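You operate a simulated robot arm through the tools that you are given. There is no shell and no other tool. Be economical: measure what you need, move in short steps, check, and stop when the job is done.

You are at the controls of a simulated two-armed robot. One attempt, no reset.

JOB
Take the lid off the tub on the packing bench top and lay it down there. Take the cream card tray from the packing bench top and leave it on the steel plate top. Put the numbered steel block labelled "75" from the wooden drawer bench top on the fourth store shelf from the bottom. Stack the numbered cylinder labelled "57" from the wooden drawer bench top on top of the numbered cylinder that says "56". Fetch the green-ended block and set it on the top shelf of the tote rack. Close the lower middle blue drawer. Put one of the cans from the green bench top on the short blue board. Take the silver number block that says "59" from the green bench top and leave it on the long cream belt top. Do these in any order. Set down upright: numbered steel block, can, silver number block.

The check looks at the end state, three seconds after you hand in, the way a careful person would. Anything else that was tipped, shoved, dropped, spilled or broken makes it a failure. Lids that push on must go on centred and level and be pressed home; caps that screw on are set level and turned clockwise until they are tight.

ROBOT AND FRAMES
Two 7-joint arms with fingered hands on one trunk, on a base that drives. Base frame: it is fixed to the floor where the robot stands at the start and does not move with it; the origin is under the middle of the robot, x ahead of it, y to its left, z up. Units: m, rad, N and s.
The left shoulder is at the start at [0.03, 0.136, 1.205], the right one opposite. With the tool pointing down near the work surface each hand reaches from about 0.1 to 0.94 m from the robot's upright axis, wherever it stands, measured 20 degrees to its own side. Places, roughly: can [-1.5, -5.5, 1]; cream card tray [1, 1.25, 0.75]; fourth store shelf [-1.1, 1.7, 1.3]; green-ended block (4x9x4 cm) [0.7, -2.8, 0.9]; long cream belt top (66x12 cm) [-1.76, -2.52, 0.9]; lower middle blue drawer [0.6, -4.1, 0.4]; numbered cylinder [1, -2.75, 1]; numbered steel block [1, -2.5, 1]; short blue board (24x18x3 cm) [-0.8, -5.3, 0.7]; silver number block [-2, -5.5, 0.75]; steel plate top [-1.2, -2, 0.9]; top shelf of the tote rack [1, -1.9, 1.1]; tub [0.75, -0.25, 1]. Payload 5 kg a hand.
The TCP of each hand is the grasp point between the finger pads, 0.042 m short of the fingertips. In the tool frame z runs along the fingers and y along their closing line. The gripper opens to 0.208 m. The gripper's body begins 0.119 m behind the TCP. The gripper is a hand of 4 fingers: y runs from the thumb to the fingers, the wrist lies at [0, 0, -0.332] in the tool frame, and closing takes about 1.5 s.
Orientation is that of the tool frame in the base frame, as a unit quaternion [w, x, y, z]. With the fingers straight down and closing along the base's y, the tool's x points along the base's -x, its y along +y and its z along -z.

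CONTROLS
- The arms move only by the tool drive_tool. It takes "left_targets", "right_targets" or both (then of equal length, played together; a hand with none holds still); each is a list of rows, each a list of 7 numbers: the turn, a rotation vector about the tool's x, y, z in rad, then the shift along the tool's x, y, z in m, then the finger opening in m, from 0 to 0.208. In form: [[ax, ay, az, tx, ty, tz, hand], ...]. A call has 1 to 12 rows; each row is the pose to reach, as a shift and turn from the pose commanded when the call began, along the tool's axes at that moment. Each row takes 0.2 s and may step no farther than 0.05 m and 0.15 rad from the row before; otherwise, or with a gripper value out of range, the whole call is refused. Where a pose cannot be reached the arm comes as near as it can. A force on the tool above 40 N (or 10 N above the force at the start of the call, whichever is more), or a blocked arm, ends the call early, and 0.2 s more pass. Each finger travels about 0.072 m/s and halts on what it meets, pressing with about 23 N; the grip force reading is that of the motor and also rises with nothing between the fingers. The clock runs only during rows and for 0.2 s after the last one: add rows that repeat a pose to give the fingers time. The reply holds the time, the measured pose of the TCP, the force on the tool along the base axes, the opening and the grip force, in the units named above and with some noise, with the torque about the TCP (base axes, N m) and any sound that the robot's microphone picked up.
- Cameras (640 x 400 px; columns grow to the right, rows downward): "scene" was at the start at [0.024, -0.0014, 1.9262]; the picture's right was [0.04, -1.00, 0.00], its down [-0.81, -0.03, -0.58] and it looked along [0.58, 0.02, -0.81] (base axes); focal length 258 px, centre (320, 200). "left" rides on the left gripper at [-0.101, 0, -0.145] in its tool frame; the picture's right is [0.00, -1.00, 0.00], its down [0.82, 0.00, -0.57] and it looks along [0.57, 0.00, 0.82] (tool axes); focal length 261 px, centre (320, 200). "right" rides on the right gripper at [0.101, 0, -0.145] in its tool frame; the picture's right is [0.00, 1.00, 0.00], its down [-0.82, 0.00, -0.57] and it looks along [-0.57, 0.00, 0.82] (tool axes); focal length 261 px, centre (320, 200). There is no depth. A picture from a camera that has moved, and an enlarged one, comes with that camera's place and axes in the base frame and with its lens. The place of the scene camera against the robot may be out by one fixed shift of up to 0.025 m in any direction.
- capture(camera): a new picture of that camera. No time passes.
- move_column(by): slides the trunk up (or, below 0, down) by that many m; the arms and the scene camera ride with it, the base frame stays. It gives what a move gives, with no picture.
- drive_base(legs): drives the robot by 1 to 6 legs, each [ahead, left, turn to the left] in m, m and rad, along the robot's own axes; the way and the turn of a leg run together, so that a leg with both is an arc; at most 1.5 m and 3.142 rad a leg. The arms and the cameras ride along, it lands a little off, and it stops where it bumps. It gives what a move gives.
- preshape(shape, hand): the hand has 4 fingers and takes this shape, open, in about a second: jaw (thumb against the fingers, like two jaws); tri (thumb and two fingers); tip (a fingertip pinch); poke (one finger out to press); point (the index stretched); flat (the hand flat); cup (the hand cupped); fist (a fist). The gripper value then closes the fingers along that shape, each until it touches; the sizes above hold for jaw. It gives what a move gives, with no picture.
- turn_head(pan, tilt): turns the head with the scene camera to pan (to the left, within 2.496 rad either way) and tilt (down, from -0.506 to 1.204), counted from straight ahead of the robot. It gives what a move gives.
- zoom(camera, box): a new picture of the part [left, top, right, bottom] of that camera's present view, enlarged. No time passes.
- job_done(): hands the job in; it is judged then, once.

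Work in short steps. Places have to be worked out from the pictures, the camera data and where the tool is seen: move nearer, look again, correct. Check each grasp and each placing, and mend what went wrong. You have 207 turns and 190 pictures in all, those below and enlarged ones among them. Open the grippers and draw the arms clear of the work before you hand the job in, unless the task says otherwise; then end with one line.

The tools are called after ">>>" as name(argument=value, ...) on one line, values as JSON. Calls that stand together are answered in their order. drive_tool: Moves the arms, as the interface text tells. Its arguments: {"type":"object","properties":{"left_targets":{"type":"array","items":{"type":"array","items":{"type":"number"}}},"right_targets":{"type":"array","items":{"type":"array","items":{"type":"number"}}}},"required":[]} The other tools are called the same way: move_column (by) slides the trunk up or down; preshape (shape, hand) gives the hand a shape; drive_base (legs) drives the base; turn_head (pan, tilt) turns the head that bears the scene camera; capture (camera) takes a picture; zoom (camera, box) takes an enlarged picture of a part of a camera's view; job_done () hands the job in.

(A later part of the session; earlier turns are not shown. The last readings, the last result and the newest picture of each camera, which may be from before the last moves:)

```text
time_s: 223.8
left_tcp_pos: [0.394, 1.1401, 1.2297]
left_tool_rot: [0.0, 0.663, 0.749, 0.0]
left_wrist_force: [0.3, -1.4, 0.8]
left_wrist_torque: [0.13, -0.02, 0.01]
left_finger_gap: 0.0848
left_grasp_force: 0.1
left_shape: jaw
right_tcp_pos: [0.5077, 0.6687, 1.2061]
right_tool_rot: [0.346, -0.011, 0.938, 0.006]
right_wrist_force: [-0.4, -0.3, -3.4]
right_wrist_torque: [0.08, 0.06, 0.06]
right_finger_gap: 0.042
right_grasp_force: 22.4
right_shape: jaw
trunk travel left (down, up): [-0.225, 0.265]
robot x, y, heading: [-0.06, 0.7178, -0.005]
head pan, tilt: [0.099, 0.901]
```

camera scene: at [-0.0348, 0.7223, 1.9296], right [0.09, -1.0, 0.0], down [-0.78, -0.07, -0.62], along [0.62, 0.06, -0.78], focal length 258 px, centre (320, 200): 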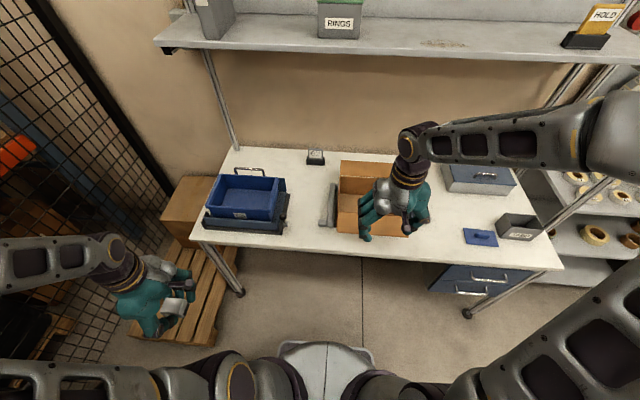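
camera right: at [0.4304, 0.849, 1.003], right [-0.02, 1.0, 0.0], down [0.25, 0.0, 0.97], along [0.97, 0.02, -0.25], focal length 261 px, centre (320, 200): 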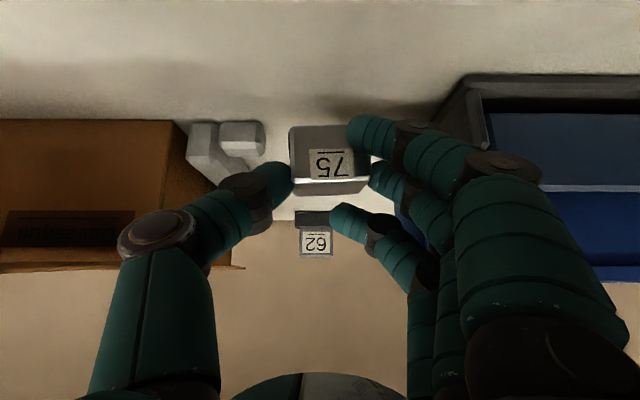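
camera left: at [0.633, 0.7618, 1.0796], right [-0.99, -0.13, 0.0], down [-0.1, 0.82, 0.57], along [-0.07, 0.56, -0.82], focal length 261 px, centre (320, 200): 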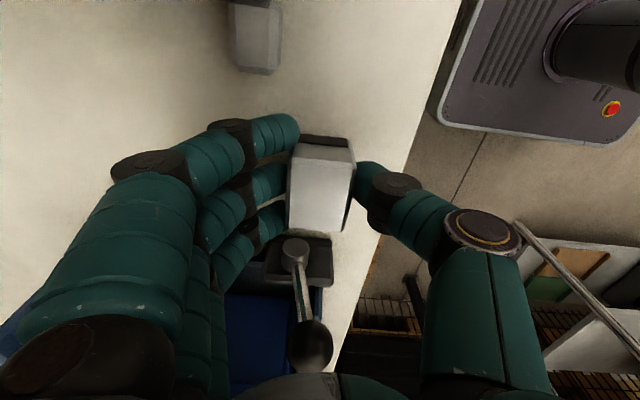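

I drive to face the store rack.

>>> drive_base(legs=[[-0.2, 0, 0], [0, 0, 1.576], [0, 0.75, 0]])

>>> turn_head(pan=0.0, tilt=0.5)

>>> capture(camera="scene")

```text
time_s: 232.9
left_tcp_pos: [-1.4384, 1.2078, 1.2271]
left_tool_rot: [0.002, -0.053, 0.999, 0.001]
left_wrist_force: [-0.4, 0.1, 0.5]
left_wrist_torque: [-0.03, -0.05, 0.0]
left_finger_gap: 0.0848
left_grasp_force: 0.1
left_shape: jaw
right_tcp_pos: [-0.9638, 1.3138, 1.2048]
right_tool_rot: [-0.245, 0.664, -0.663, -0.245]
right_wrist_force: [-1.0, 0.1, -2.8]
right_wrist_torque: [-0.06, -0.09, -0.03]
right_finger_gap: 0.042
right_grasp_force: 22.9
right_shape: jaw
trunk travel left (down, up): [-0.225, 0.265]
robot x, y, heading: [-1.024, 0.7437, 1.547]
head pan, tilt: [0.099, 0.901]
```

```text
time_s: 233.8
left_tcp_pos: [-1.4376, 1.2074, 1.2292]
left_tool_rot: [0.001, -0.052, 0.999, 0.0]
left_wrist_force: [-0.1, -0.2, 0.2]
left_wrist_torque: [-0.02, 0.0, 0.01]
left_finger_gap: 0.0847
left_grasp_force: 0.1
left_shape: jaw
right_tcp_pos: [-0.9633, 1.3143, 1.2062]
right_tool_rot: [-0.243, 0.665, -0.661, -0.247]
right_wrist_force: [-0.1, 0.0, -3.0]
right_wrist_torque: [-0.1, -0.02, 0.03]
right_finger_gap: 0.0418
right_grasp_force: 23.3
right_shape: jaw
trunk travel left (down, up): [-0.225, 0.265]
robot x, y, heading: [-1.021, 0.7438, 1.545]
head pan, tilt: [0.0, 0.499]
```

```text
57 pictures are left
camera scene: at [-1.0403, 0.802, 1.9634], right [1.0, -0.03, 0.0], down [-0.01, -0.48, -0.88], along [0.02, 0.88, -0.48], focal length 258 px, centre (320, 200)
```

scene: 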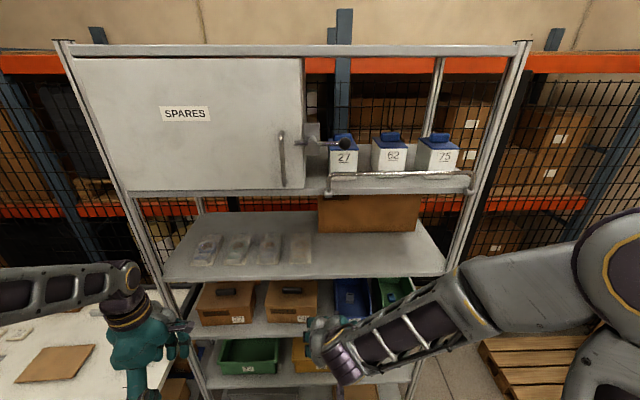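

Fourth shelf's front edge is at about y≈1.5, z≈1.26. I raise the block to z≈1.355 and shift toward the free area at x≈-0.90.

>>> drive_tool(right_targets=[[0, 0, 0, -0.024, -0.016, -0.028, 0], [0, 0, 0, -0.048, -0.032, -0.056, 0], [0, 0, 0, -0.073, -0.048, -0.085, 0], [0, 0, 0, -0.097, -0.063, -0.113, 0], [0, 0, 0, -0.097, -0.063, -0.113, 0]])

>>> capture(camera="right")

>>> capture(camera="scene")

```text
time_s: 235.0
left_tcp_pos: [-1.4378, 1.209, 1.2285]
left_tool_rot: [0.002, -0.052, 0.999, 0.0]
left_wrist_force: [0.7, 0.8, 0.5]
left_wrist_torque: [-0.07, 0.01, -0.04]
left_finger_gap: 0.0846
left_grasp_force: 0.1
left_shape: jaw
right_tcp_pos: [-0.9027, 1.3161, 1.354]
right_tool_rot: [-0.244, 0.665, -0.662, -0.245]
right_wrist_force: [-0.7, -0.3, -3.1]
right_wrist_torque: [-0.18, -0.01, -0.04]
right_finger_gap: 0.0416
right_grasp_force: 23.4
right_shape: jaw
trunk travel left (down, up): [-0.225, 0.265]
robot x, y, heading: [-1.0232, 0.7433, 1.539]
head pan, tilt: [0.0, 0.499]
```

```text
56 pictures are left
camera right: at [-0.9031, 1.1451, 1.3991], right [-1.0, 0.0, 0.0], down [0.0, 0.25, 0.97], along [0.0, 0.97, -0.25], focal length 261 px, centre (320, 200)
```

right: 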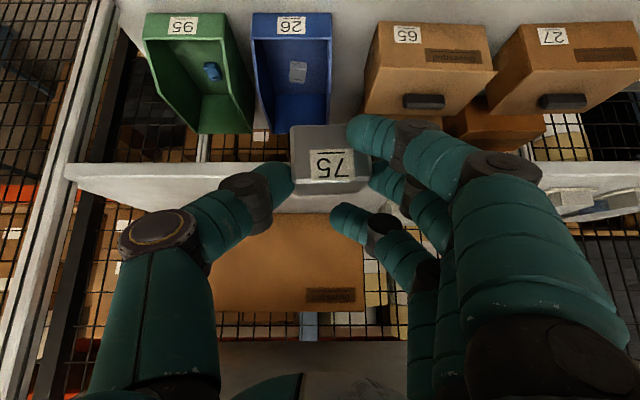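

```text
55 pictures are left
camera scene: at [-1.0413, 0.8038, 1.9633], right [1.0, -0.03, 0.0], down [-0.01, -0.48, -0.88], along [0.02, 0.88, -0.48], focal length 258 px, centre (320, 200)
```

scene: 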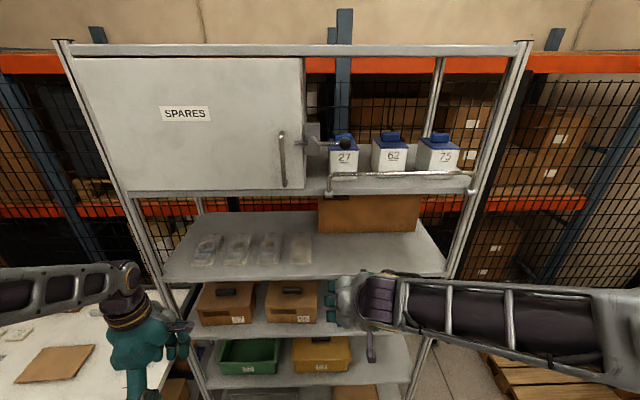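

I zoom on the shelf edge to get its height.

>>> zoom(camera="right", box=[60, 140, 300, 250])

```text
2.67 times, centred on (180, 195) of right
camera zoom: at [-0.9031, 1.1451, 1.3991], right [-1.0, 0.0, 0.0], down [0.0, 0.25, 0.97], along [0.0, 0.97, -0.25], focal length 695 px, centre (693, 213)
```

zoom: 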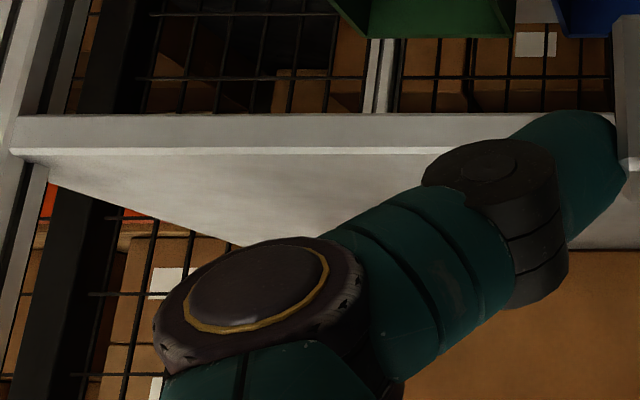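

Shelf top z≈1.262, front y≈1.53, free to y≈1.82. I move straight in above it.

>>> drive_tool(right_targets=[[0, 0, 0, -0.0303, 0, 0.0259, 0], [0, 0, 0, -0.0606, 0, 0.0518, 0], [0, 0, 0, -0.0909, 0, 0.0777, 0], [0, 0, 0, -0.1212, 0, 0.1036, 0], [0, 0, 0, -0.1515, 0, 0.1295, 0], [0, 0, 0, -0.184, 0, 0.157, 0], [0, 0, 0, -0.184, 0, 0.157, 0]])

>>> capture(camera="right")

>>> capture(camera="scene")

```text
time_s: 236.6
left_tcp_pos: [-1.4372, 1.2071, 1.2297]
left_tool_rot: [0.001, -0.052, 0.999, 0.001]
left_wrist_force: [0.7, -1.6, 0.5]
left_wrist_torque: [0.15, 0.03, -0.01]
left_finger_gap: 0.0848
left_grasp_force: 0.1
left_shape: jaw
right_tcp_pos: [-0.8993, 1.5546, 1.356]
right_tool_rot: [-0.244, 0.665, -0.662, -0.246]
right_wrist_force: [-0.2, -1.2, -2.5]
right_wrist_torque: [-0.07, -0.01, 0.01]
right_finger_gap: 0.0418
right_grasp_force: 23.0
right_shape: jaw
trunk travel left (down, up): [-0.225, 0.265]
robot x, y, heading: [-1.0216, 0.7441, 1.542]
head pan, tilt: [0.0, 0.499]
```

```text
53 pictures are left
camera right: at [-0.8988, 1.3855, 1.4007], right [-1.0, 0.0, 0.0], down [0.0, 0.25, 0.97], along [0.0, 0.97, -0.25], focal length 261 px, centre (320, 200)
```

right: 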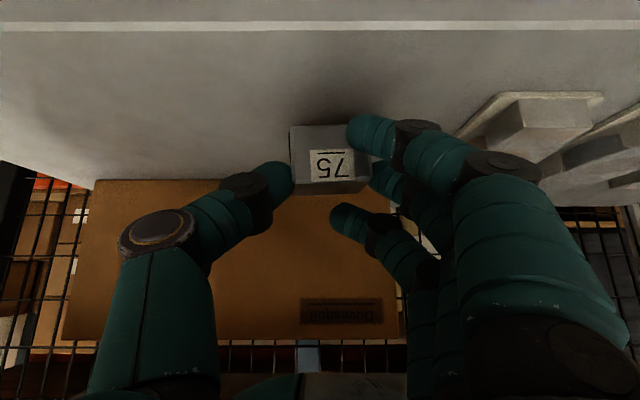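

```text
52 pictures are left
camera scene: at [-1.0401, 0.7994, 1.9636], right [1.0, -0.03, 0.0], down [-0.01, -0.48, -0.88], along [0.02, 0.88, -0.48], focal length 258 px, centre (320, 200)
```

scene: 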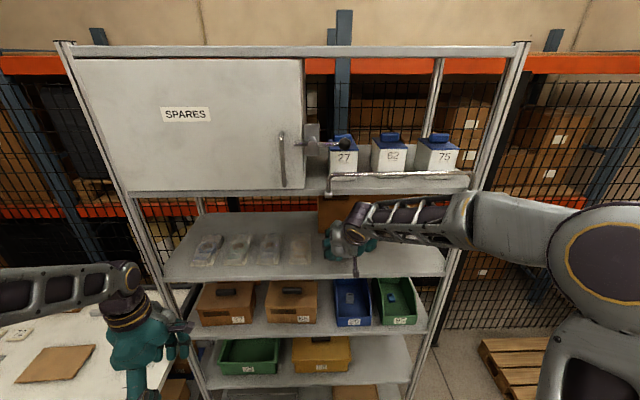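

Clear. I lower onto the shelf.

>>> drive_tool(right_targets=[[0, 0, 0, 0.0065, 0, 0.0076, 0], [0, 0, 0, 0.013, 0, 0.0152, 0], [0, 0, 0, 0.0169, 0, 0.0198, 0], [0, 0, 0, 0.0195, 0, 0.0228, 0], [0, 0, 0, 0.0215, 0, 0.0251, 0], [0, 0, 0, 0.0234, 0, 0.0274, 0]])

```text
time_s: 237.8
left_tcp_pos: [-1.4368, 1.2064, 1.2295]
left_tool_rot: [0.002, -0.051, 0.999, 0.0]
left_wrist_force: [0.3, 0.6, 0.5]
left_wrist_torque: [-0.12, 0.0, 0.02]
left_finger_gap: 0.0846
left_grasp_force: 0.2
left_shape: jaw
right_tcp_pos: [-0.9024, 1.5584, 1.33]
right_tool_rot: [-0.247, 0.663, -0.661, -0.251]
right_wrist_force: [2.1, -4.7, 15.7]
right_wrist_torque: [0.03, 0.4, 0.11]
right_finger_gap: 0.043
right_grasp_force: 22.8
right_shape: jaw
trunk travel left (down, up): [-0.225, 0.265]
robot x, y, heading: [-1.0197, 0.7415, 1.544]
head pan, tilt: [0.0, 0.499]
stopped in row 6 (right hand): the force on the tool passed its limit at 43 N (the readings are from after the stop); the commanded pose is now the measured one
```

Contact at 1.33. I ease off 2 mm, open slowly and withdraw up-and-back along the fingers.

>>> drive_tool(right_targets=[[0, 0, 0, -0.0013, 0, -0.0015, 0.042], [0, 0, 0, -0.0013, 0, -0.0015, 0.05], [0, 0, 0, -0.0013, 0, -0.0015, 0.06], [0, 0, 0, -0.0013, 0, -0.0015, 0.075], [0, 0, 0, -0.0013, 0, -0.0015, 0.085], [0, 0, 0, 0.002, 0, -0.02, 0.085], [0, 0, 0, 0.015, 0, -0.05, 0.085], [0, 0, 0, 0.04, 0, -0.08, 0.085], [0, 0, 0, 0.07, 0, -0.11, 0.085], [0, 0, 0, 0.1, 0, -0.14, 0.085], [0, 0, 0, 0.13, 0, -0.17, 0.085]])

>>> capture(camera="right")

```text
time_s: 240.2
left_tcp_pos: [-1.438, 1.2038, 1.2296]
left_tool_rot: [0.001, -0.052, 0.999, 0.001]
left_wrist_force: [0.8, -0.4, 1.0]
left_wrist_torque: [0.13, 0.05, -0.03]
left_finger_gap: 0.0845
left_grasp_force: 0.0
left_shape: jaw
right_tcp_pos: [-0.8968, 1.3462, 1.3718]
right_tool_rot: [-0.247, 0.663, -0.661, -0.25]
right_wrist_force: [0.2, -1.0, -0.3]
right_wrist_torque: [0.1, -0.01, 0.02]
right_finger_gap: 0.0841
right_grasp_force: 0.0
right_shape: jaw
trunk travel left (down, up): [-0.225, 0.265]
robot x, y, heading: [-1.0233, 0.7431, 1.546]
head pan, tilt: [0.0, 0.499]
```

```text
51 pictures are left
camera right: at [-0.8962, 1.1756, 1.4149], right [-1.0, 0.0, 0.01], down [0.01, 0.24, 0.97], along [0.0, 0.97, -0.24], focal length 261 px, centre (320, 200)
```

right: 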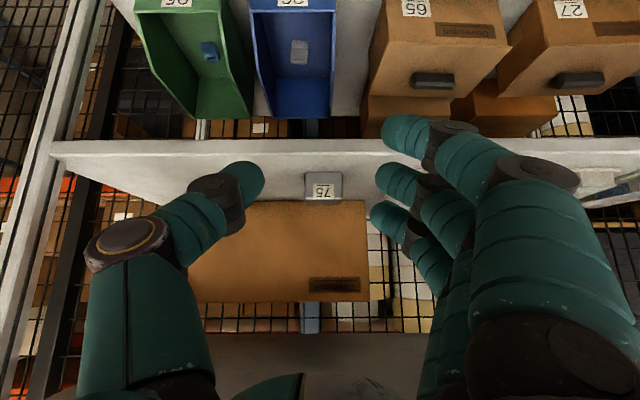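

"75" stands upright on the fourth shelf. Now I straighten and fold the right hand, then drive toward the blue drawers and green bench.

>>> drive_tool(right_targets=[[0, 0.12, 0, 0.035, -0.016, 0.003, 0.09], [0, 0.24, 0, 0.07, -0.033, 0.006, 0.09], [0, 0.36, 0, 0.105, -0.05, 0.009, 0.09], [0, 0.48, 0, 0.14, -0.066, 0.012, 0.09], [0, 0.6, 0, 0.175, -0.083, 0.015, 0.09], [0, 0.7, 0, 0.21, -0.1, 0.0165, 0.09]])

>>> drive_base(legs=[[-0.1, 0, 0], [0, -0.95, 0], [0, 0, -1.571], [0, 0, -1.571], [1.4, 0, 0], [1.3, 0, 0]])

```text
time_s: 241.7
left_tcp_pos: [-1.4373, 1.2067, 1.2288]
left_tool_rot: [0.001, -0.052, 0.999, 0.0]
left_wrist_force: [1.2, 0.6, 0.6]
left_wrist_torque: [0.05, 0.1, 0.01]
left_finger_gap: 0.0844
left_grasp_force: 0.0
left_shape: jaw
right_tcp_pos: [-0.7972, 1.2016, 1.2178]
right_tool_rot: [-0.004, 0.709, -0.705, -0.006]
right_wrist_force: [0.5, -0.9, -0.4]
right_wrist_torque: [0.05, 0.05, 0.0]
right_finger_gap: 0.0892
right_grasp_force: 0.0
right_shape: jaw
trunk travel left (down, up): [-0.225, 0.265]
robot x, y, heading: [-1.0212, 0.7446, 1.544]
head pan, tilt: [0.0, 0.499]
```

```text
time_s: 267.6
left_tcp_pos: [0.1822, -2.529, 1.2297]
left_tool_rot: [0.0, 0.999, 0.043, -0.002]
left_wrist_force: [-0.1, 0.6, 0.2]
left_wrist_torque: [0.01, 0.03, -0.05]
left_finger_gap: 0.0847
left_grasp_force: 0.1
left_shape: jaw
right_tcp_pos: [-0.4559, -2.5128, 1.2196]
right_tool_rot: [0.007, 0.712, 0.702, -0.003]
right_wrist_force: [0.3, 0.2, -0.1]
right_wrist_torque: [0.03, -0.02, 0.02]
right_finger_gap: 0.0892
right_grasp_force: 0.1
right_shape: jaw
trunk travel left (down, up): [-0.225, 0.265]
robot x, y, heading: [-0.2223, -2.0628, -1.618]
head pan, tilt: [0.0, 0.499]
```

I continue south another 1.2 m and look ahead.

>>> drive_base(legs=[[1.2, 0, 0.047]])

>>> turn_head(pan=0.6, tilt=0.6)

>>> capture(camera="scene")

>>> turn_head(pan=-0.6, tilt=0.5)

>>> capture(camera="scene")

```text
time_s: 273.6
left_tcp_pos: [0.1697, -3.6989, 1.2281]
left_tool_rot: [0.0, 0.998, 0.063, -0.001]
left_wrist_force: [0.3, -1.2, 1.0]
left_wrist_torque: [0.01, -0.04, 0.0]
left_finger_gap: 0.0846
left_grasp_force: 0.1
left_shape: jaw
right_tcp_pos: [-0.469, -3.7072, 1.2181]
right_tool_rot: [0.006, 0.698, 0.716, -0.005]
right_wrist_force: [0.1, 0.3, -0.1]
right_wrist_torque: [0.02, 0.0, 0.0]
right_finger_gap: 0.0893
right_grasp_force: 0.0
right_shape: jaw
trunk travel left (down, up): [-0.225, 0.265]
robot x, y, heading: [-0.2565, -3.2428, -1.577]
head pan, tilt: [0.0, 0.499]
```

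```text
time_s: 274.6
left_tcp_pos: [0.1704, -3.698, 1.2287]
left_tool_rot: [0.0, 0.998, 0.063, -0.002]
left_wrist_force: [-0.3, 0.4, 0.3]
left_wrist_torque: [0.02, 0.01, 0.0]
left_finger_gap: 0.0846
left_grasp_force: 0.1
left_shape: jaw
right_tcp_pos: [-0.4687, -3.7074, 1.218]
right_tool_rot: [0.007, 0.698, 0.716, -0.004]
right_wrist_force: [0.6, -0.5, 0.3]
right_wrist_torque: [0.03, 0.01, 0.01]
right_finger_gap: 0.0894
right_grasp_force: 0.0
right_shape: jaw
trunk travel left (down, up): [-0.225, 0.265]
robot x, y, heading: [-0.2548, -3.2429, -1.575]
head pan, tilt: [0.6, 0.6]
```

```text
50 pictures are left
camera scene: at [-0.225, -3.2926, 1.9544], right [-0.83, -0.56, 0.0], down [-0.32, 0.47, -0.82], along [0.46, -0.68, -0.57], focal length 258 px, centre (320, 200)
```

scene: 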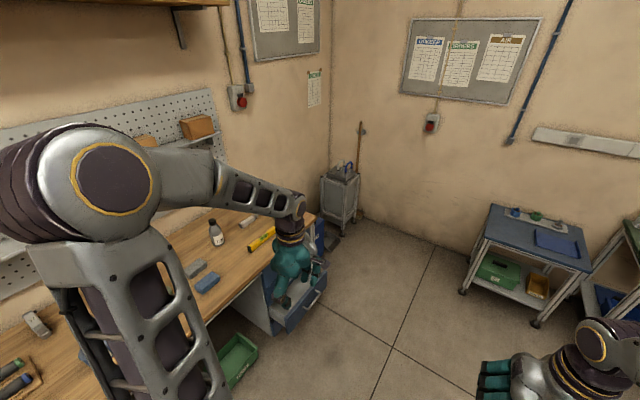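

```text
time_s: 276.0
left_tcp_pos: [0.1694, -3.698, 1.2279]
left_tool_rot: [0.001, 0.998, 0.063, -0.002]
left_wrist_force: [0.2, -1.0, 0.2]
left_wrist_torque: [0.01, 0.01, 0.03]
left_finger_gap: 0.0846
left_grasp_force: 0.0
left_shape: jaw
right_tcp_pos: [-0.4706, -3.7062, 1.2202]
right_tool_rot: [0.007, 0.698, 0.716, -0.004]
right_wrist_force: [0.3, -0.7, -0.5]
right_wrist_torque: [0.02, 0.0, -0.02]
right_finger_gap: 0.0894
right_grasp_force: 0.1
right_shape: jaw
trunk travel left (down, up): [-0.225, 0.265]
robot x, y, heading: [-0.2521, -3.2403, -1.578]
head pan, tilt: [-0.6, 0.499]
```

```text
49 pictures are left
camera scene: at [-0.3262, -3.2939, 1.9635], right [-0.82, 0.57, 0.0], down [0.27, 0.39, -0.88], along [-0.5, -0.72, -0.48], focal length 258 px, centre (320, 200)
```

scene: 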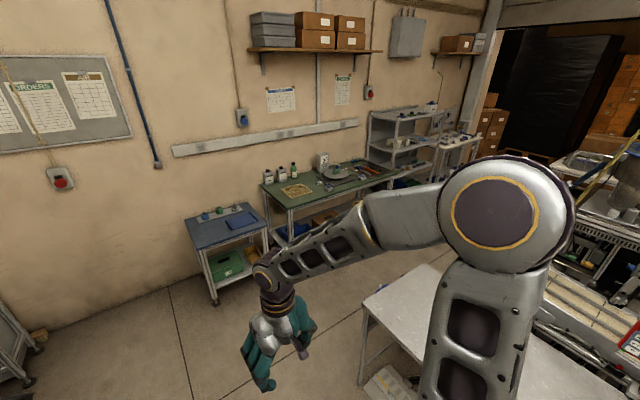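

Drawer protrudes to about x≈0.39 at y≈-4.1. I go there and face the cabinet.

>>> drive_base(legs=[[0.85, 0.0, 0], [0, 0, 1.577]])

>>> turn_head(pan=0.0, tilt=0.95)

>>> capture(camera="scene")

```text
time_s: 284.5
left_tcp_pos: [0.1883, -3.6856, 1.229]
left_tool_rot: [0.001, 0.659, 0.752, -0.001]
left_wrist_force: [0.1, 0.7, -0.6]
left_wrist_torque: [-0.02, 0.02, 0.02]
left_finger_gap: 0.0846
left_grasp_force: 0.1
left_shape: jaw
right_tcp_pos: [0.2016, -4.3252, 1.2184]
right_tool_rot: [0.008, -0.016, 1.0, 0.001]
right_wrist_force: [0.4, 0.0, 0.2]
right_wrist_torque: [0.01, -0.01, 0.02]
right_finger_gap: 0.0895
right_grasp_force: 0.1
right_shape: jaw
trunk travel left (down, up): [-0.225, 0.265]
robot x, y, heading: [-0.2613, -4.113, 0.003]
head pan, tilt: [-0.6, 0.499]
```

```text
time_s: 285.5
left_tcp_pos: [0.1875, -3.685, 1.2282]
left_tool_rot: [0.001, 0.659, 0.752, -0.002]
left_wrist_force: [-0.3, 0.2, 0.6]
left_wrist_torque: [-0.03, -0.02, 0.01]
left_finger_gap: 0.0845
left_grasp_force: 0.0
left_shape: jaw
right_tcp_pos: [0.2017, -4.323, 1.2187]
right_tool_rot: [0.008, -0.016, 1.0, 0.002]
right_wrist_force: [-0.1, 0.4, -0.3]
right_wrist_torque: [-0.01, -0.01, -0.01]
right_finger_gap: 0.0894
right_grasp_force: 0.2
right_shape: jaw
trunk travel left (down, up): [-0.225, 0.265]
robot x, y, heading: [-0.2628, -4.1145, 0.001]
head pan, tilt: [0.0, 0.949]
```

```text
48 pictures are left
camera scene: at [-0.2388, -4.1169, 1.926], right [0.0, -1.0, 0.0], down [-0.81, 0.0, -0.58], along [0.58, 0.0, -0.81], focal length 258 px, centre (320, 200)
```

scene: 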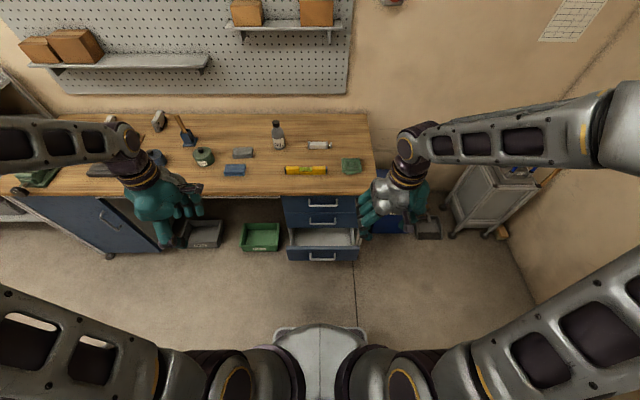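

The open drawer's front is near x≈0.42, top z≈0.53, centred y≈-4.14. I lower the trunk, shift left a bit, and bring the closed right hand down, tilted forward.

>>> move_column(by=-0.2)

>>> drive_base(legs=[[0, 0.14, 0]])

>>> drive_tool(right_targets=[[0, -0.06, 0, -0.005, 0.004, 0.037, 0.06], [0, -0.12, 0, -0.01, 0.008, 0.074, 0.03], [0, -0.18, 0, -0.015, 0.012, 0.111, 0.0], [0, -0.24, 0, -0.02, 0.016, 0.148, 0.0], [0, -0.31, 0, -0.025, 0.02, 0.185, 0.0], [0, -0.38, 0, -0.03, 0.024, 0.222, 0.0], [0, -0.45, 0, -0.035, 0.028, 0.259, 0.0], [0, -0.52, 0, -0.04, 0.032, 0.296, 0.0], [0, -0.59, 0, -0.045, 0.036, 0.333, 0.0], [0, -0.65, 0, -0.05, 0.04, 0.37, 0.0], [0, -0.7, 0, -0.055, 0.044, 0.407, 0.0], [0, -0.75, 0, -0.06, 0.046, 0.44, 0.0]])

>>> capture(camera="right")

>>> capture(camera="scene")

```text
time_s: 287.6
left_tcp_pos: [0.1884, -3.6847, 1.0286]
left_tool_rot: [0.003, 0.659, 0.752, 0.0]
left_wrist_force: [0.6, 0.4, -0.1]
left_wrist_torque: [-0.02, -0.01, -0.01]
left_finger_gap: 0.0845
left_grasp_force: 0.0
left_shape: jaw
right_tcp_pos: [0.2015, -4.3235, 1.0191]
right_tool_rot: [0.007, -0.016, 1.0, 0.002]
right_wrist_force: [-0.1, -0.6, 0.3]
right_wrist_torque: [0.02, -0.04, 0.01]
right_finger_gap: 0.0895
right_grasp_force: 0.1
right_shape: jaw
trunk travel left (down, up): [-0.025, 0.465]
robot x, y, heading: [-0.2617, -4.1156, 0.002]
head pan, tilt: [0.0, 0.949]
```

```text
time_s: 289.0
left_tcp_pos: [0.1863, -3.5384, 1.0283]
left_tool_rot: [0.001, 0.657, 0.754, -0.002]
left_wrist_force: [-0.6, 1.8, -0.9]
left_wrist_torque: [-0.23, 0.0, 0.03]
left_finger_gap: 0.0848
left_grasp_force: 0.0
left_shape: jaw
right_tcp_pos: [0.2015, -4.178, 1.0179]
right_tool_rot: [0.008, -0.019, 1.0, 0.001]
right_wrist_force: [0.3, 1.0, 1.2]
right_wrist_torque: [-0.19, 0.01, -0.01]
right_finger_gap: 0.0895
right_grasp_force: 0.1
right_shape: jaw
trunk travel left (down, up): [-0.025, 0.465]
robot x, y, heading: [-0.2617, -3.9663, 0.005]
head pan, tilt: [0.0, 0.949]
```

```text
time_s: 291.3
left_tcp_pos: [0.1846, -3.5407, 1.0275]
left_tool_rot: [0.002, 0.657, 0.754, -0.002]
left_wrist_force: [0.0, 1.7, -0.2]
left_wrist_torque: [-0.13, 0.06, 0.01]
left_finger_gap: 0.0844
left_grasp_force: 0.0
left_shape: jaw
right_tcp_pos: [0.3104, -4.0575, 0.7441]
right_tool_rot: [0.376, -0.126, 0.918, 0.016]
right_wrist_force: [0.4, 0.5, -0.3]
right_wrist_torque: [0.0, 0.02, 0.0]
right_finger_gap: 0.0
right_grasp_force: 22.8
right_shape: jaw
right hand out of reach, approached as far as the arm can: row 7, 10, 11
trunk travel left (down, up): [-0.025, 0.465]
robot x, y, heading: [-0.2675, -3.9716, 0.005]
head pan, tilt: [0.0, 0.949]
stopped in row 11 (right hand): the force on the tool passed its limit at 57 N (the readings are from after the stop); the commanded pose is now the measured one
```

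```text
47 pictures are left
camera right: at [0.1416, -4.0967, 0.7784], right [-0.24, 0.97, -0.06], down [0.17, 0.1, 0.98], along [0.96, 0.22, -0.19], focal length 261 px, centre (320, 200)
```

right: 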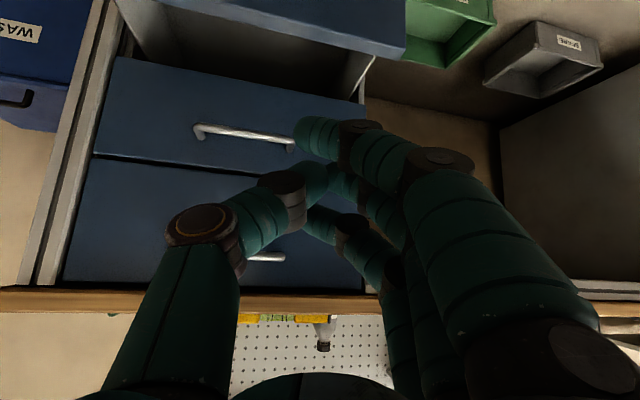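

```text
46 pictures are left
camera scene: at [-0.2388, -3.9737, 1.7261], right [0.0, -1.0, 0.0], down [-0.81, 0.0, -0.58], along [0.58, 0.0, -0.81], focal length 258 px, centre (320, 200)
```

scene: 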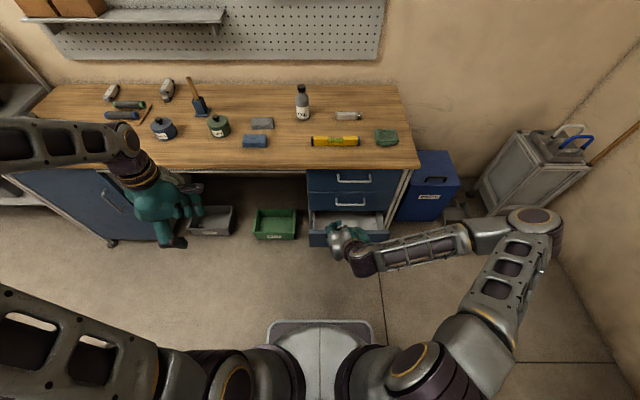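

Too close to the body for a low reach. I back off so the arm can extend, with less tilt.

>>> drive_base(legs=[[-0.28, 0, 0]])

>>> drive_tool(right_targets=[[0.012, 0.034, 0.03, -0.0053, -0.0164, 0.038, 0], [0.024, 0.069, 0.059, -0.0107, -0.0328, 0.076, 0], [0.035, 0.103, 0.089, -0.016, -0.0491, 0.114, 0], [0.047, 0.138, 0.119, -0.0214, -0.0655, 0.152, 0], [0.059, 0.172, 0.148, -0.0267, -0.0819, 0.19, 0], [0.07, 0.206, 0.178, -0.032, -0.0983, 0.228, 0], [0.082, 0.241, 0.207, -0.0374, -0.1146, 0.266, 0], [0.094, 0.275, 0.237, -0.0427, -0.131, 0.304, 0]])

>>> capture(camera="right")

```text
time_s: 293.3
left_tcp_pos: [-0.0999, -3.5426, 1.0293]
left_tool_rot: [0.002, 0.657, 0.754, -0.002]
left_wrist_force: [-1.1, 0.3, -0.3]
left_wrist_torque: [0.01, -0.14, 0.0]
left_finger_gap: 0.0845
left_grasp_force: 0.0
left_shape: jaw
right_tcp_pos: [0.0261, -4.0586, 0.7444]
right_tool_rot: [0.376, -0.125, 0.918, 0.016]
right_wrist_force: [-0.8, 0.7, 0.1]
right_wrist_torque: [-0.03, 0.0, 0.0]
right_finger_gap: 0.0002
right_grasp_force: 23.2
right_shape: jaw
trunk travel left (down, up): [-0.025, 0.465]
robot x, y, heading: [-0.5432, -3.971, 0.009]
head pan, tilt: [0.0, 0.949]
```

```text
time_s: 295.1
left_tcp_pos: [-0.0971, -3.5424, 1.0283]
left_tool_rot: [0.001, 0.657, 0.754, -0.002]
left_wrist_force: [-0.8, -0.7, -0.4]
left_wrist_torque: [-0.02, 0.05, -0.02]
left_finger_gap: 0.0847
left_grasp_force: 0.1
left_shape: jaw
right_tcp_pos: [0.2967, -4.1368, 0.5602]
right_tool_rot: [0.247, 0.001, 0.969, 0.0]
right_wrist_force: [0.6, -0.1, -0.4]
right_wrist_torque: [0.01, -0.06, 0.05]
right_finger_gap: 0.0
right_grasp_force: 23.2
right_shape: jaw
trunk travel left (down, up): [-0.025, 0.465]
robot x, y, heading: [-0.5458, -3.9688, 0.005]
head pan, tilt: [0.0, 0.949]
```

```text
45 pictures are left
camera right: at [0.1381, -4.1365, 0.6406], right [0.0, 1.0, 0.0], down [0.45, 0.0, 0.89], along [0.89, 0.0, -0.45], focal length 261 px, centre (320, 200)
```

right: 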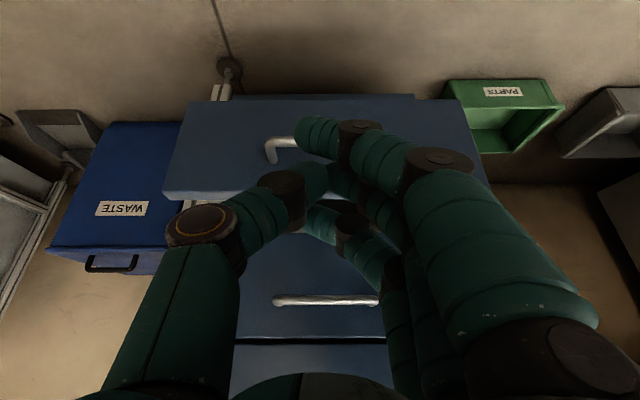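

The drawer front spans z≈0.33–0.485 with its bar handle at z≈0.45. I lower so the fingers cross the handle, then push forward.

>>> drive_tool(right_targets=[[0, 0, 0, 0.024, 0, 0.044, 0], [0, 0, 0, 0.048, 0, 0.088, 0], [0, 0, 0, 0.022, 0, 0.102, 0], [0, 0, 0, -0.004, 0, 0.117, 0], [0, 0, 0, -0.031, 0, 0.131, 0], [0, 0, 0, -0.057, 0, 0.146, 0], [0, 0, 0, -0.083, 0, 0.16, 0], [0, 0, 0, -0.11, 0, 0.174, 0], [0, 0, 0, -0.136, 0, 0.189, 0], [0, 0, 0, -0.153, 0, 0.198, 0]])

>>> capture(camera="right")

```text
refused: row 1 steps farther than a row can; nothing moved
```

```text
44 pictures are left
camera right: at [0.1381, -4.1365, 0.6406], right [0.0, 1.0, 0.0], down [0.45, 0.0, 0.89], along [0.89, 0.0, -0.45], focal length 261 px, centre (320, 200)
```

right: 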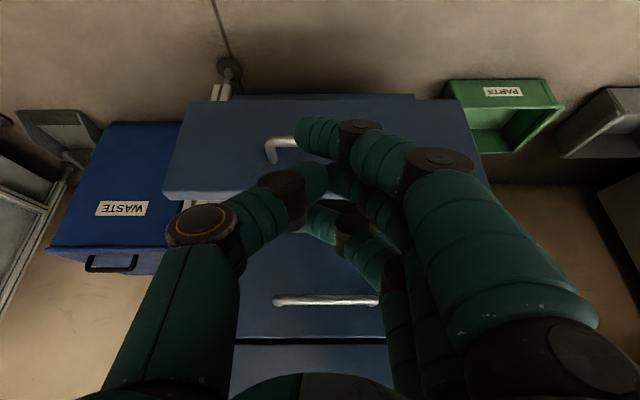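

(Row 1 was 0.0501 m.) Same, with smaller first steps.

>>> drive_tool(right_targets=[[0, 0, 0, 0.016, 0, 0.03, 0], [0, 0, 0, 0.032, 0, 0.06, 0], [0, 0, 0, 0.048, 0, 0.088, 0], [0, 0, 0, 0.022, 0, 0.102, 0], [0, 0, 0, -0.004, 0, 0.117, 0], [0, 0, 0, -0.031, 0, 0.131, 0], [0, 0, 0, -0.057, 0, 0.146, 0], [0, 0, 0, -0.083, 0, 0.16, 0], [0, 0, 0, -0.11, 0, 0.174, 0], [0, 0, 0, -0.136, 0, 0.189, 0], [0, 0, 0, -0.153, 0, 0.198, 0]])

>>> capture(camera="right")

```text
time_s: 297.5
left_tcp_pos: [-0.099, -3.5426, 1.0285]
left_tool_rot: [0.001, 0.656, 0.754, -0.002]
left_wrist_force: [-0.8, 0.1, 0.7]
left_wrist_torque: [0.08, -0.03, -0.03]
left_finger_gap: 0.0848
left_grasp_force: 0.1
left_shape: jaw
right_tcp_pos: [0.4744, -4.1379, 0.4791]
right_tool_rot: [0.248, 0.001, 0.969, 0.0]
right_wrist_force: [0.0, 0.3, 0.6]
right_wrist_torque: [0.05, -0.01, -0.01]
right_finger_gap: 0.0001
right_grasp_force: 22.9
right_shape: jaw
right hand out of reach, approached as far as the arm can: row 9, 10, 11
trunk travel left (down, up): [-0.025, 0.465]
robot x, y, heading: [-0.5485, -3.9698, 0.004]
head pan, tilt: [0.0, 0.949]
```

```text
43 pictures are left
camera right: at [0.3164, -4.1376, 0.5571], right [0.0, 1.0, 0.0], down [0.45, -0.01, 0.9], along [0.9, 0.0, -0.45], focal length 261 px, centre (320, 200)
```

right: 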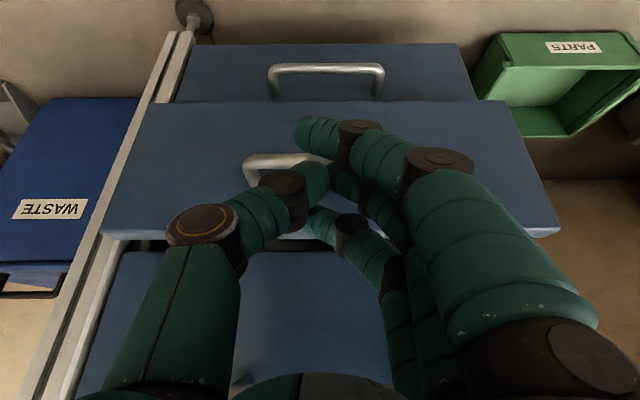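

The drawer moved in with the fingers (front now ≈0.525), and the arm is at full reach. I step the base 4 cm forward to push on.

>>> drive_base(legs=[[0.04, 0, 0]])

>>> drive_tool(right_targets=[[0, 0, 0, -0.008, 0, 0.004, 0], [0, 0, 0, -0.017, 0, 0.009, 0], [0, 0, 0, -0.026, 0, 0.014, 0], [0, 0, 0, -0.035, 0, 0.019, 0]])

>>> capture(camera="right")

```text
time_s: 298.4
left_tcp_pos: [-0.0562, -3.5423, 1.0272]
left_tool_rot: [0.001, 0.657, 0.754, -0.002]
left_wrist_force: [1.2, -0.7, 0.1]
left_wrist_torque: [0.03, 0.27, 0.02]
left_finger_gap: 0.0847
left_grasp_force: 0.1
left_shape: jaw
right_tcp_pos: [0.5147, -4.1366, 0.4749]
right_tool_rot: [0.246, 0.0, 0.969, 0.001]
right_wrist_force: [1.1, 0.3, -0.4]
right_wrist_torque: [-0.03, 0.01, 0.0]
right_finger_gap: 0.0
right_grasp_force: 23.5
right_shape: jaw
trunk travel left (down, up): [-0.025, 0.465]
robot x, y, heading: [-0.5052, -3.9726, 0.006]
head pan, tilt: [0.0, 0.949]
```

```text
time_s: 299.4
left_tcp_pos: [-0.0572, -3.5424, 1.0291]
left_tool_rot: [0.001, 0.656, 0.755, -0.001]
left_wrist_force: [-1.1, -0.1, 0.7]
left_wrist_torque: [-0.03, -0.04, 0.0]
left_finger_gap: 0.0846
left_grasp_force: 0.0
left_shape: jaw
right_tcp_pos: [0.5197, -4.1338, 0.4887]
right_tool_rot: [0.247, 0.0, 0.969, 0.0]
right_wrist_force: [0.9, -0.4, -0.2]
right_wrist_torque: [-0.02, -0.01, -0.01]
right_finger_gap: 0.0
right_grasp_force: 23.0
right_shape: jaw
right hand out of reach, approached as far as the arm can: row 1, 2, 3, 4
trunk travel left (down, up): [-0.025, 0.465]
robot x, y, heading: [-0.5042, -3.9688, 0.001]
head pan, tilt: [0.0, 0.949]
```

```text
42 pictures are left
camera right: at [0.3624, -4.134, 0.568], right [0.0, 1.0, 0.0], down [0.45, 0.0, 0.89], along [0.89, 0.0, -0.45], focal length 261 px, centre (320, 200)
```

right: 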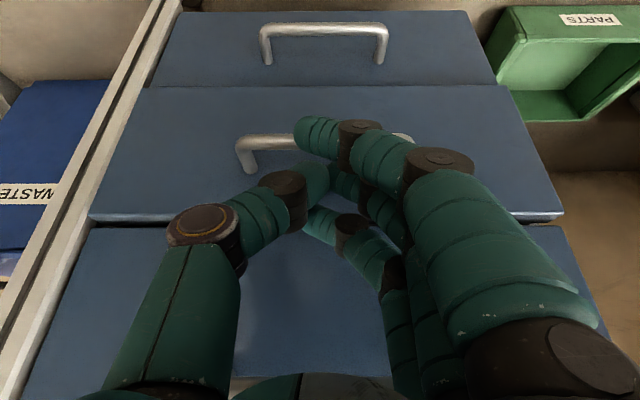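

Nearly flush. One more small push with the base.

>>> drive_base(legs=[[0.06, 0, 0]])

>>> capture(camera="right")

```text
time_s: 300.3
left_tcp_pos: [-0.0322, -3.5409, 1.0286]
left_tool_rot: [0.001, 0.658, 0.753, -0.001]
left_wrist_force: [0.2, 0.7, 0.5]
left_wrist_torque: [-0.1, -0.15, 0.01]
left_finger_gap: 0.0846
left_grasp_force: 0.0
left_shape: jaw
right_tcp_pos: [0.5406, -4.1324, 0.484]
right_tool_rot: [0.24, 0.0, 0.971, 0.002]
right_wrist_force: [-5.0, -2.1, 0.1]
right_wrist_torque: [0.1, 0.02, -0.11]
right_finger_gap: 0.0
right_grasp_force: 23.0
right_shape: jaw
trunk travel left (down, up): [-0.025, 0.465]
robot x, y, heading: [-0.4806, -3.9702, 0.004]
head pan, tilt: [0.0, 0.949]
stopped in leg 1: the force on the tool passed its limit at 63 N (the readings are from after the stop); the commanded pose is now the measured one
```

```text
41 pictures are left
camera right: at [0.3844, -4.1325, 0.5651], right [0.0, 1.0, 0.01], down [0.46, -0.01, 0.89], along [0.89, 0.0, -0.46], focal length 261 px, centre (320, 200)
```

right: 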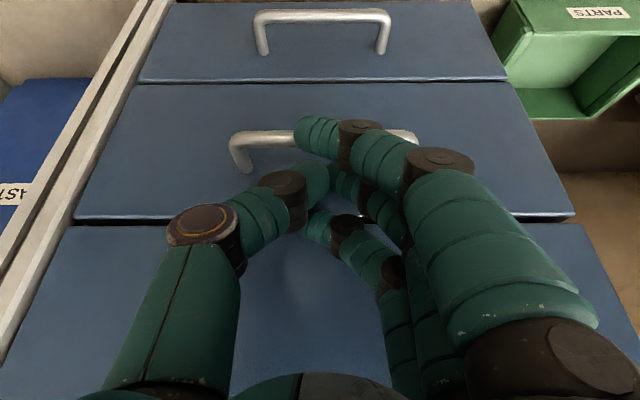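

The drawer is home (63 N end stop, flush). I back off, bring the arm up and the column back.

>>> drive_base(legs=[[-0.25, 0, 0]])

>>> drive_tool(right_targets=[[0, 0.04, 0, -0.01, 0, -0.04, 0], [0, 0.08, 0, -0.02, 0, -0.08, 0], [0, 0.12, 0, -0.03, 0, -0.12, 0.02], [0, 0.16, 0, -0.045, 0, -0.16, 0.04], [0, 0.2, 0, -0.06, 0, -0.2, 0.06], [0, 0.24, 0, -0.08, 0, -0.24, 0.08], [0, 0.3, 0, -0.1, 0, -0.28, 0.1], [0, 0.36, 0, -0.12, 0, -0.32, 0.1], [0, 0.42, 0, -0.14, 0, -0.36, 0.1], [0, 0.47, 0, -0.16, -0.02, -0.4, 0.1], [0, 0.5, 0, -0.18, -0.04, -0.44, 0.1]])

>>> move_column(by=0.2)

>>> zoom(camera="scene", box=[240, 140, 440, 290])

```text
time_s: 302.1
left_tcp_pos: [-0.2816, -3.5431, 1.0293]
left_tool_rot: [0.001, 0.658, 0.753, -0.001]
left_wrist_force: [-1.1, -0.4, 0.6]
left_wrist_torque: [0.01, -0.14, -0.02]
left_finger_gap: 0.0847
left_grasp_force: 0.0
left_shape: jaw
right_tcp_pos: [0.2896, -4.1351, 0.4843]
right_tool_rot: [0.242, 0.001, 0.97, 0.001]
right_wrist_force: [-0.2, 0.2, 0.6]
right_wrist_torque: [0.01, -0.03, 0.01]
right_finger_gap: 0.0
right_grasp_force: 23.5
right_shape: jaw
trunk travel left (down, up): [-0.025, 0.465]
robot x, y, heading: [-0.7291, -3.9712, 0.005]
head pan, tilt: [0.0, 0.949]
```

```text
time_s: 304.5
left_tcp_pos: [-0.2831, -3.5431, 1.03]
left_tool_rot: [0.003, 0.657, 0.754, 0.0]
left_wrist_force: [0.2, 0.3, 1.7]
left_wrist_torque: [0.1, -0.18, 0.01]
left_finger_gap: 0.0848
left_grasp_force: 0.1
left_shape: jaw
right_tcp_pos: [0.2083, -4.1759, 0.9531]
right_tool_rot: [-0.006, 0.0, 1.0, 0.003]
right_wrist_force: [-1.2, 0.8, -1.5]
right_wrist_torque: [-0.17, -0.19, 0.0]
right_finger_gap: 0.0997
right_grasp_force: 0.2
right_shape: jaw
right hand out of reach, approached as far as the arm can: row 10, 11
trunk travel left (down, up): [-0.025, 0.465]
robot x, y, heading: [-0.7302, -3.9755, 0.007]
head pan, tilt: [0.0, 0.949]
```

```text
time_s: 306.7
left_tcp_pos: [-0.2819, -3.5443, 1.2284]
left_tool_rot: [0.001, 0.659, 0.753, 0.0]
left_wrist_force: [0.3, 1.2, -0.8]
left_wrist_torque: [0.01, 0.05, -0.02]
left_finger_gap: 0.0845
left_grasp_force: 0.0
left_shape: jaw
right_tcp_pos: [0.2086, -4.1763, 1.1507]
right_tool_rot: [-0.008, 0.0, 1.0, 0.002]
right_wrist_force: [0.6, 0.5, 0.7]
right_wrist_torque: [0.0, 0.01, -0.04]
right_finger_gap: 0.0998
right_grasp_force: 0.0
right_shape: jaw
trunk travel left (down, up): [-0.225, 0.265]
robot x, y, heading: [-0.7317, -3.9727, -0.001]
head pan, tilt: [0.0, 0.949]
```

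```text
2.67 times, centred on (340, 215) of scene
camera zoom: at [-0.706, -3.9763, 1.9258], right [0.0, -1.0, 0.0], down [-0.81, 0.0, -0.58], along [0.58, 0.0, -0.81], focal length 688 px, centre (267, 160)
```

zoom: 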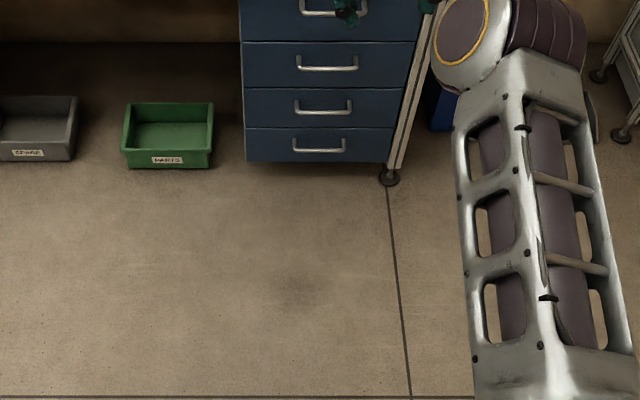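

All drawers flush. I retract the right arm, then turn to the green bench.

>>> drive_tool(right_targets=[[0, 0, 0, 0.045, 0, -0.005, 0.1], [0, 0, 0, 0.09, 0, -0.01, 0.1], [0, 0, 0, 0.135, 0, -0.015, 0.1], [0, 0, 0, 0.18, 0, -0.02, 0.1], [0, 0, 0, 0.225, 0, -0.025, 0.1], [0, 0, 0, 0.27, 0, -0.03, 0.1], [0, 0, 0, 0.315, 0, -0.035, 0.1], [0, 0, 0, 0.36, 0, -0.04, 0.1], [0, 0, 0, 0.4, 0, -0.05, 0.1]])

>>> drive_base(legs=[[0, 0, -1.571], [0.35, -0.6, 0]])

>>> turn_head(pan=0.0, tilt=0.65)

>>> capture(camera="scene")

```text
time_s: 308.7
left_tcp_pos: [-0.2834, -3.543, 1.2278]
left_tool_rot: [0.002, 0.658, 0.753, -0.001]
left_wrist_force: [-1.9, 0.0, 0.9]
left_wrist_torque: [0.01, -0.11, -0.02]
left_finger_gap: 0.0847
left_grasp_force: 0.0
left_shape: jaw
right_tcp_pos: [-0.1916, -4.1745, 1.2077]
right_tool_rot: [-0.006, 0.001, 1.0, 0.001]
right_wrist_force: [-0.2, -0.7, 0.5]
right_wrist_torque: [0.01, -0.19, -0.02]
right_finger_gap: 0.0995
right_grasp_force: 0.0
right_shape: jaw
trunk travel left (down, up): [-0.225, 0.265]
robot x, y, heading: [-0.7279, -3.977, 0.007]
head pan, tilt: [0.0, 0.949]
```

```text
time_s: 310.7
left_tcp_pos: [-0.1318, -3.7944, 1.2294]
left_tool_rot: [-0.001, 0.812, 0.584, 0.0]
left_wrist_force: [-0.1, -2.7, 0.7]
left_wrist_torque: [0.37, 0.11, -0.01]
left_finger_gap: 0.0849
left_grasp_force: 0.0
left_shape: jaw
right_tcp_pos: [-0.3283, -4.4024, 1.2055]
right_tool_rot: [-0.007, 0.228, 0.974, 0.005]
right_wrist_force: [0.2, -2.2, -0.8]
right_wrist_torque: [0.31, 0.09, -0.02]
right_finger_gap: 0.1
right_grasp_force: 0.0
right_shape: jaw
trunk travel left (down, up): [-0.225, 0.265]
robot x, y, heading: [-0.7258, -3.9786, -0.457]
head pan, tilt: [0.0, 0.949]
stopped in leg 1: the robot was blocked; the commanded pose is now the measured one
```

```text
time_s: 311.5
left_tcp_pos: [-0.1336, -3.7893, 1.2294]
left_tool_rot: [0.001, 0.811, 0.585, -0.001]
left_wrist_force: [-1.2, 1.2, -0.5]
left_wrist_torque: [-0.11, -0.02, 0.01]
left_finger_gap: 0.085
left_grasp_force: 0.0
left_shape: jaw
right_tcp_pos: [-0.33, -4.3959, 1.2083]
right_tool_rot: [-0.006, 0.227, 0.974, 0.003]
right_wrist_force: [0.3, 1.1, 0.6]
right_wrist_torque: [-0.11, -0.04, 0.0]
right_finger_gap: 0.0998
right_grasp_force: 0.1
right_shape: jaw
trunk travel left (down, up): [-0.225, 0.265]
robot x, y, heading: [-0.7259, -3.9772, -0.455]
head pan, tilt: [0.0, 0.649]
```

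```text
39 pictures are left
camera scene: at [-0.6942, -4.0059, 1.9501], right [-0.44, -0.9, 0.0], down [-0.54, 0.27, -0.8], along [0.72, -0.35, -0.6], focal length 258 px, centre (320, 200)
```

scene: 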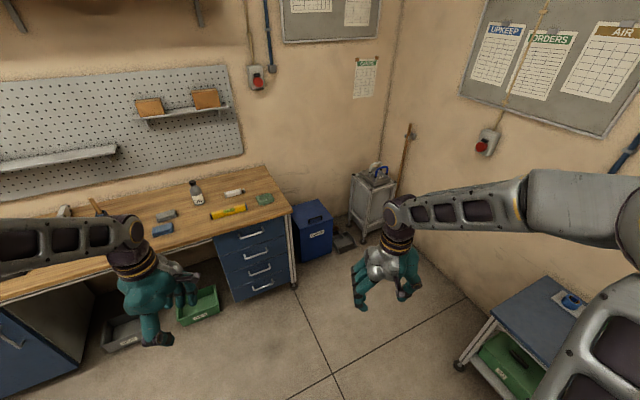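

The rotation was blocked by the grey table behind (corner ≈(-1.05, -3.9)). I move off forward, then turn.

>>> drive_base(legs=[[0.4, 0, 0], [0, 0, -1.12], [0.25, 0, 0]])

>>> turn_head(pan=-0.3, tilt=0.6)

>>> capture(camera="scene")

```text
time_s: 318.2
left_tcp_pos: [0.032, -4.8716, 1.2279]
left_tool_rot: [-0.001, 0.999, 0.048, -0.002]
left_wrist_force: [0.0, -1.0, -0.4]
left_wrist_torque: [0.11, 0.0, 0.02]
left_finger_gap: 0.0847
left_grasp_force: 0.1
left_shape: jaw
right_tcp_pos: [-0.6036, -4.9382, 1.2067]
right_tool_rot: [-0.003, 0.722, 0.692, 0.007]
right_wrist_force: [-0.7, -0.6, -0.4]
right_wrist_torque: [0.14, -0.01, -0.01]
right_finger_gap: 0.1001
right_grasp_force: 0.1
right_shape: jaw
trunk travel left (down, up): [-0.225, 0.265]
robot x, y, heading: [-0.3821, -4.3978, -1.607]
head pan, tilt: [0.0, 0.649]
```

```text
time_s: 319.0
left_tcp_pos: [0.0327, -4.8705, 1.2286]
left_tool_rot: [0.0, 0.999, 0.048, -0.002]
left_wrist_force: [-0.8, 1.1, 1.0]
left_wrist_torque: [-0.07, -0.02, 0.0]
left_finger_gap: 0.0846
left_grasp_force: 0.1
left_shape: jaw
right_tcp_pos: [-0.6031, -4.9356, 1.2081]
right_tool_rot: [-0.002, 0.722, 0.692, 0.006]
right_wrist_force: [0.4, -0.5, -0.1]
right_wrist_torque: [-0.05, -0.01, 0.02]
right_finger_gap: 0.0999
right_grasp_force: 0.0
right_shape: jaw
trunk travel left (down, up): [-0.225, 0.265]
robot x, y, heading: [-0.3783, -4.4048, -1.606]
head pan, tilt: [-0.3, 0.6]
```

```text
38 pictures are left
camera scene: at [-0.4268, -4.4614, 1.9544], right [-0.94, 0.33, 0.0], down [0.19, 0.53, -0.83], along [-0.27, -0.78, -0.56], focal length 258 px, centre (320, 200)
```

scene: 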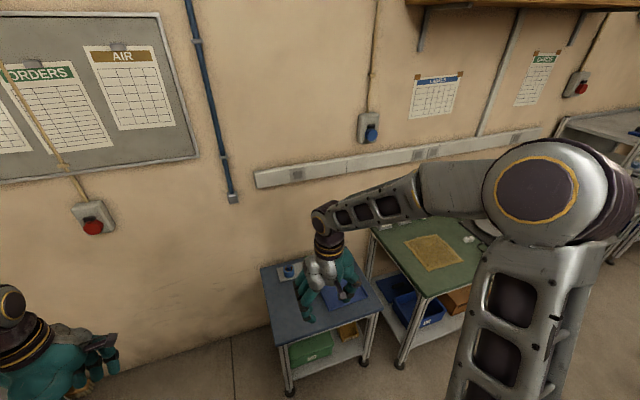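

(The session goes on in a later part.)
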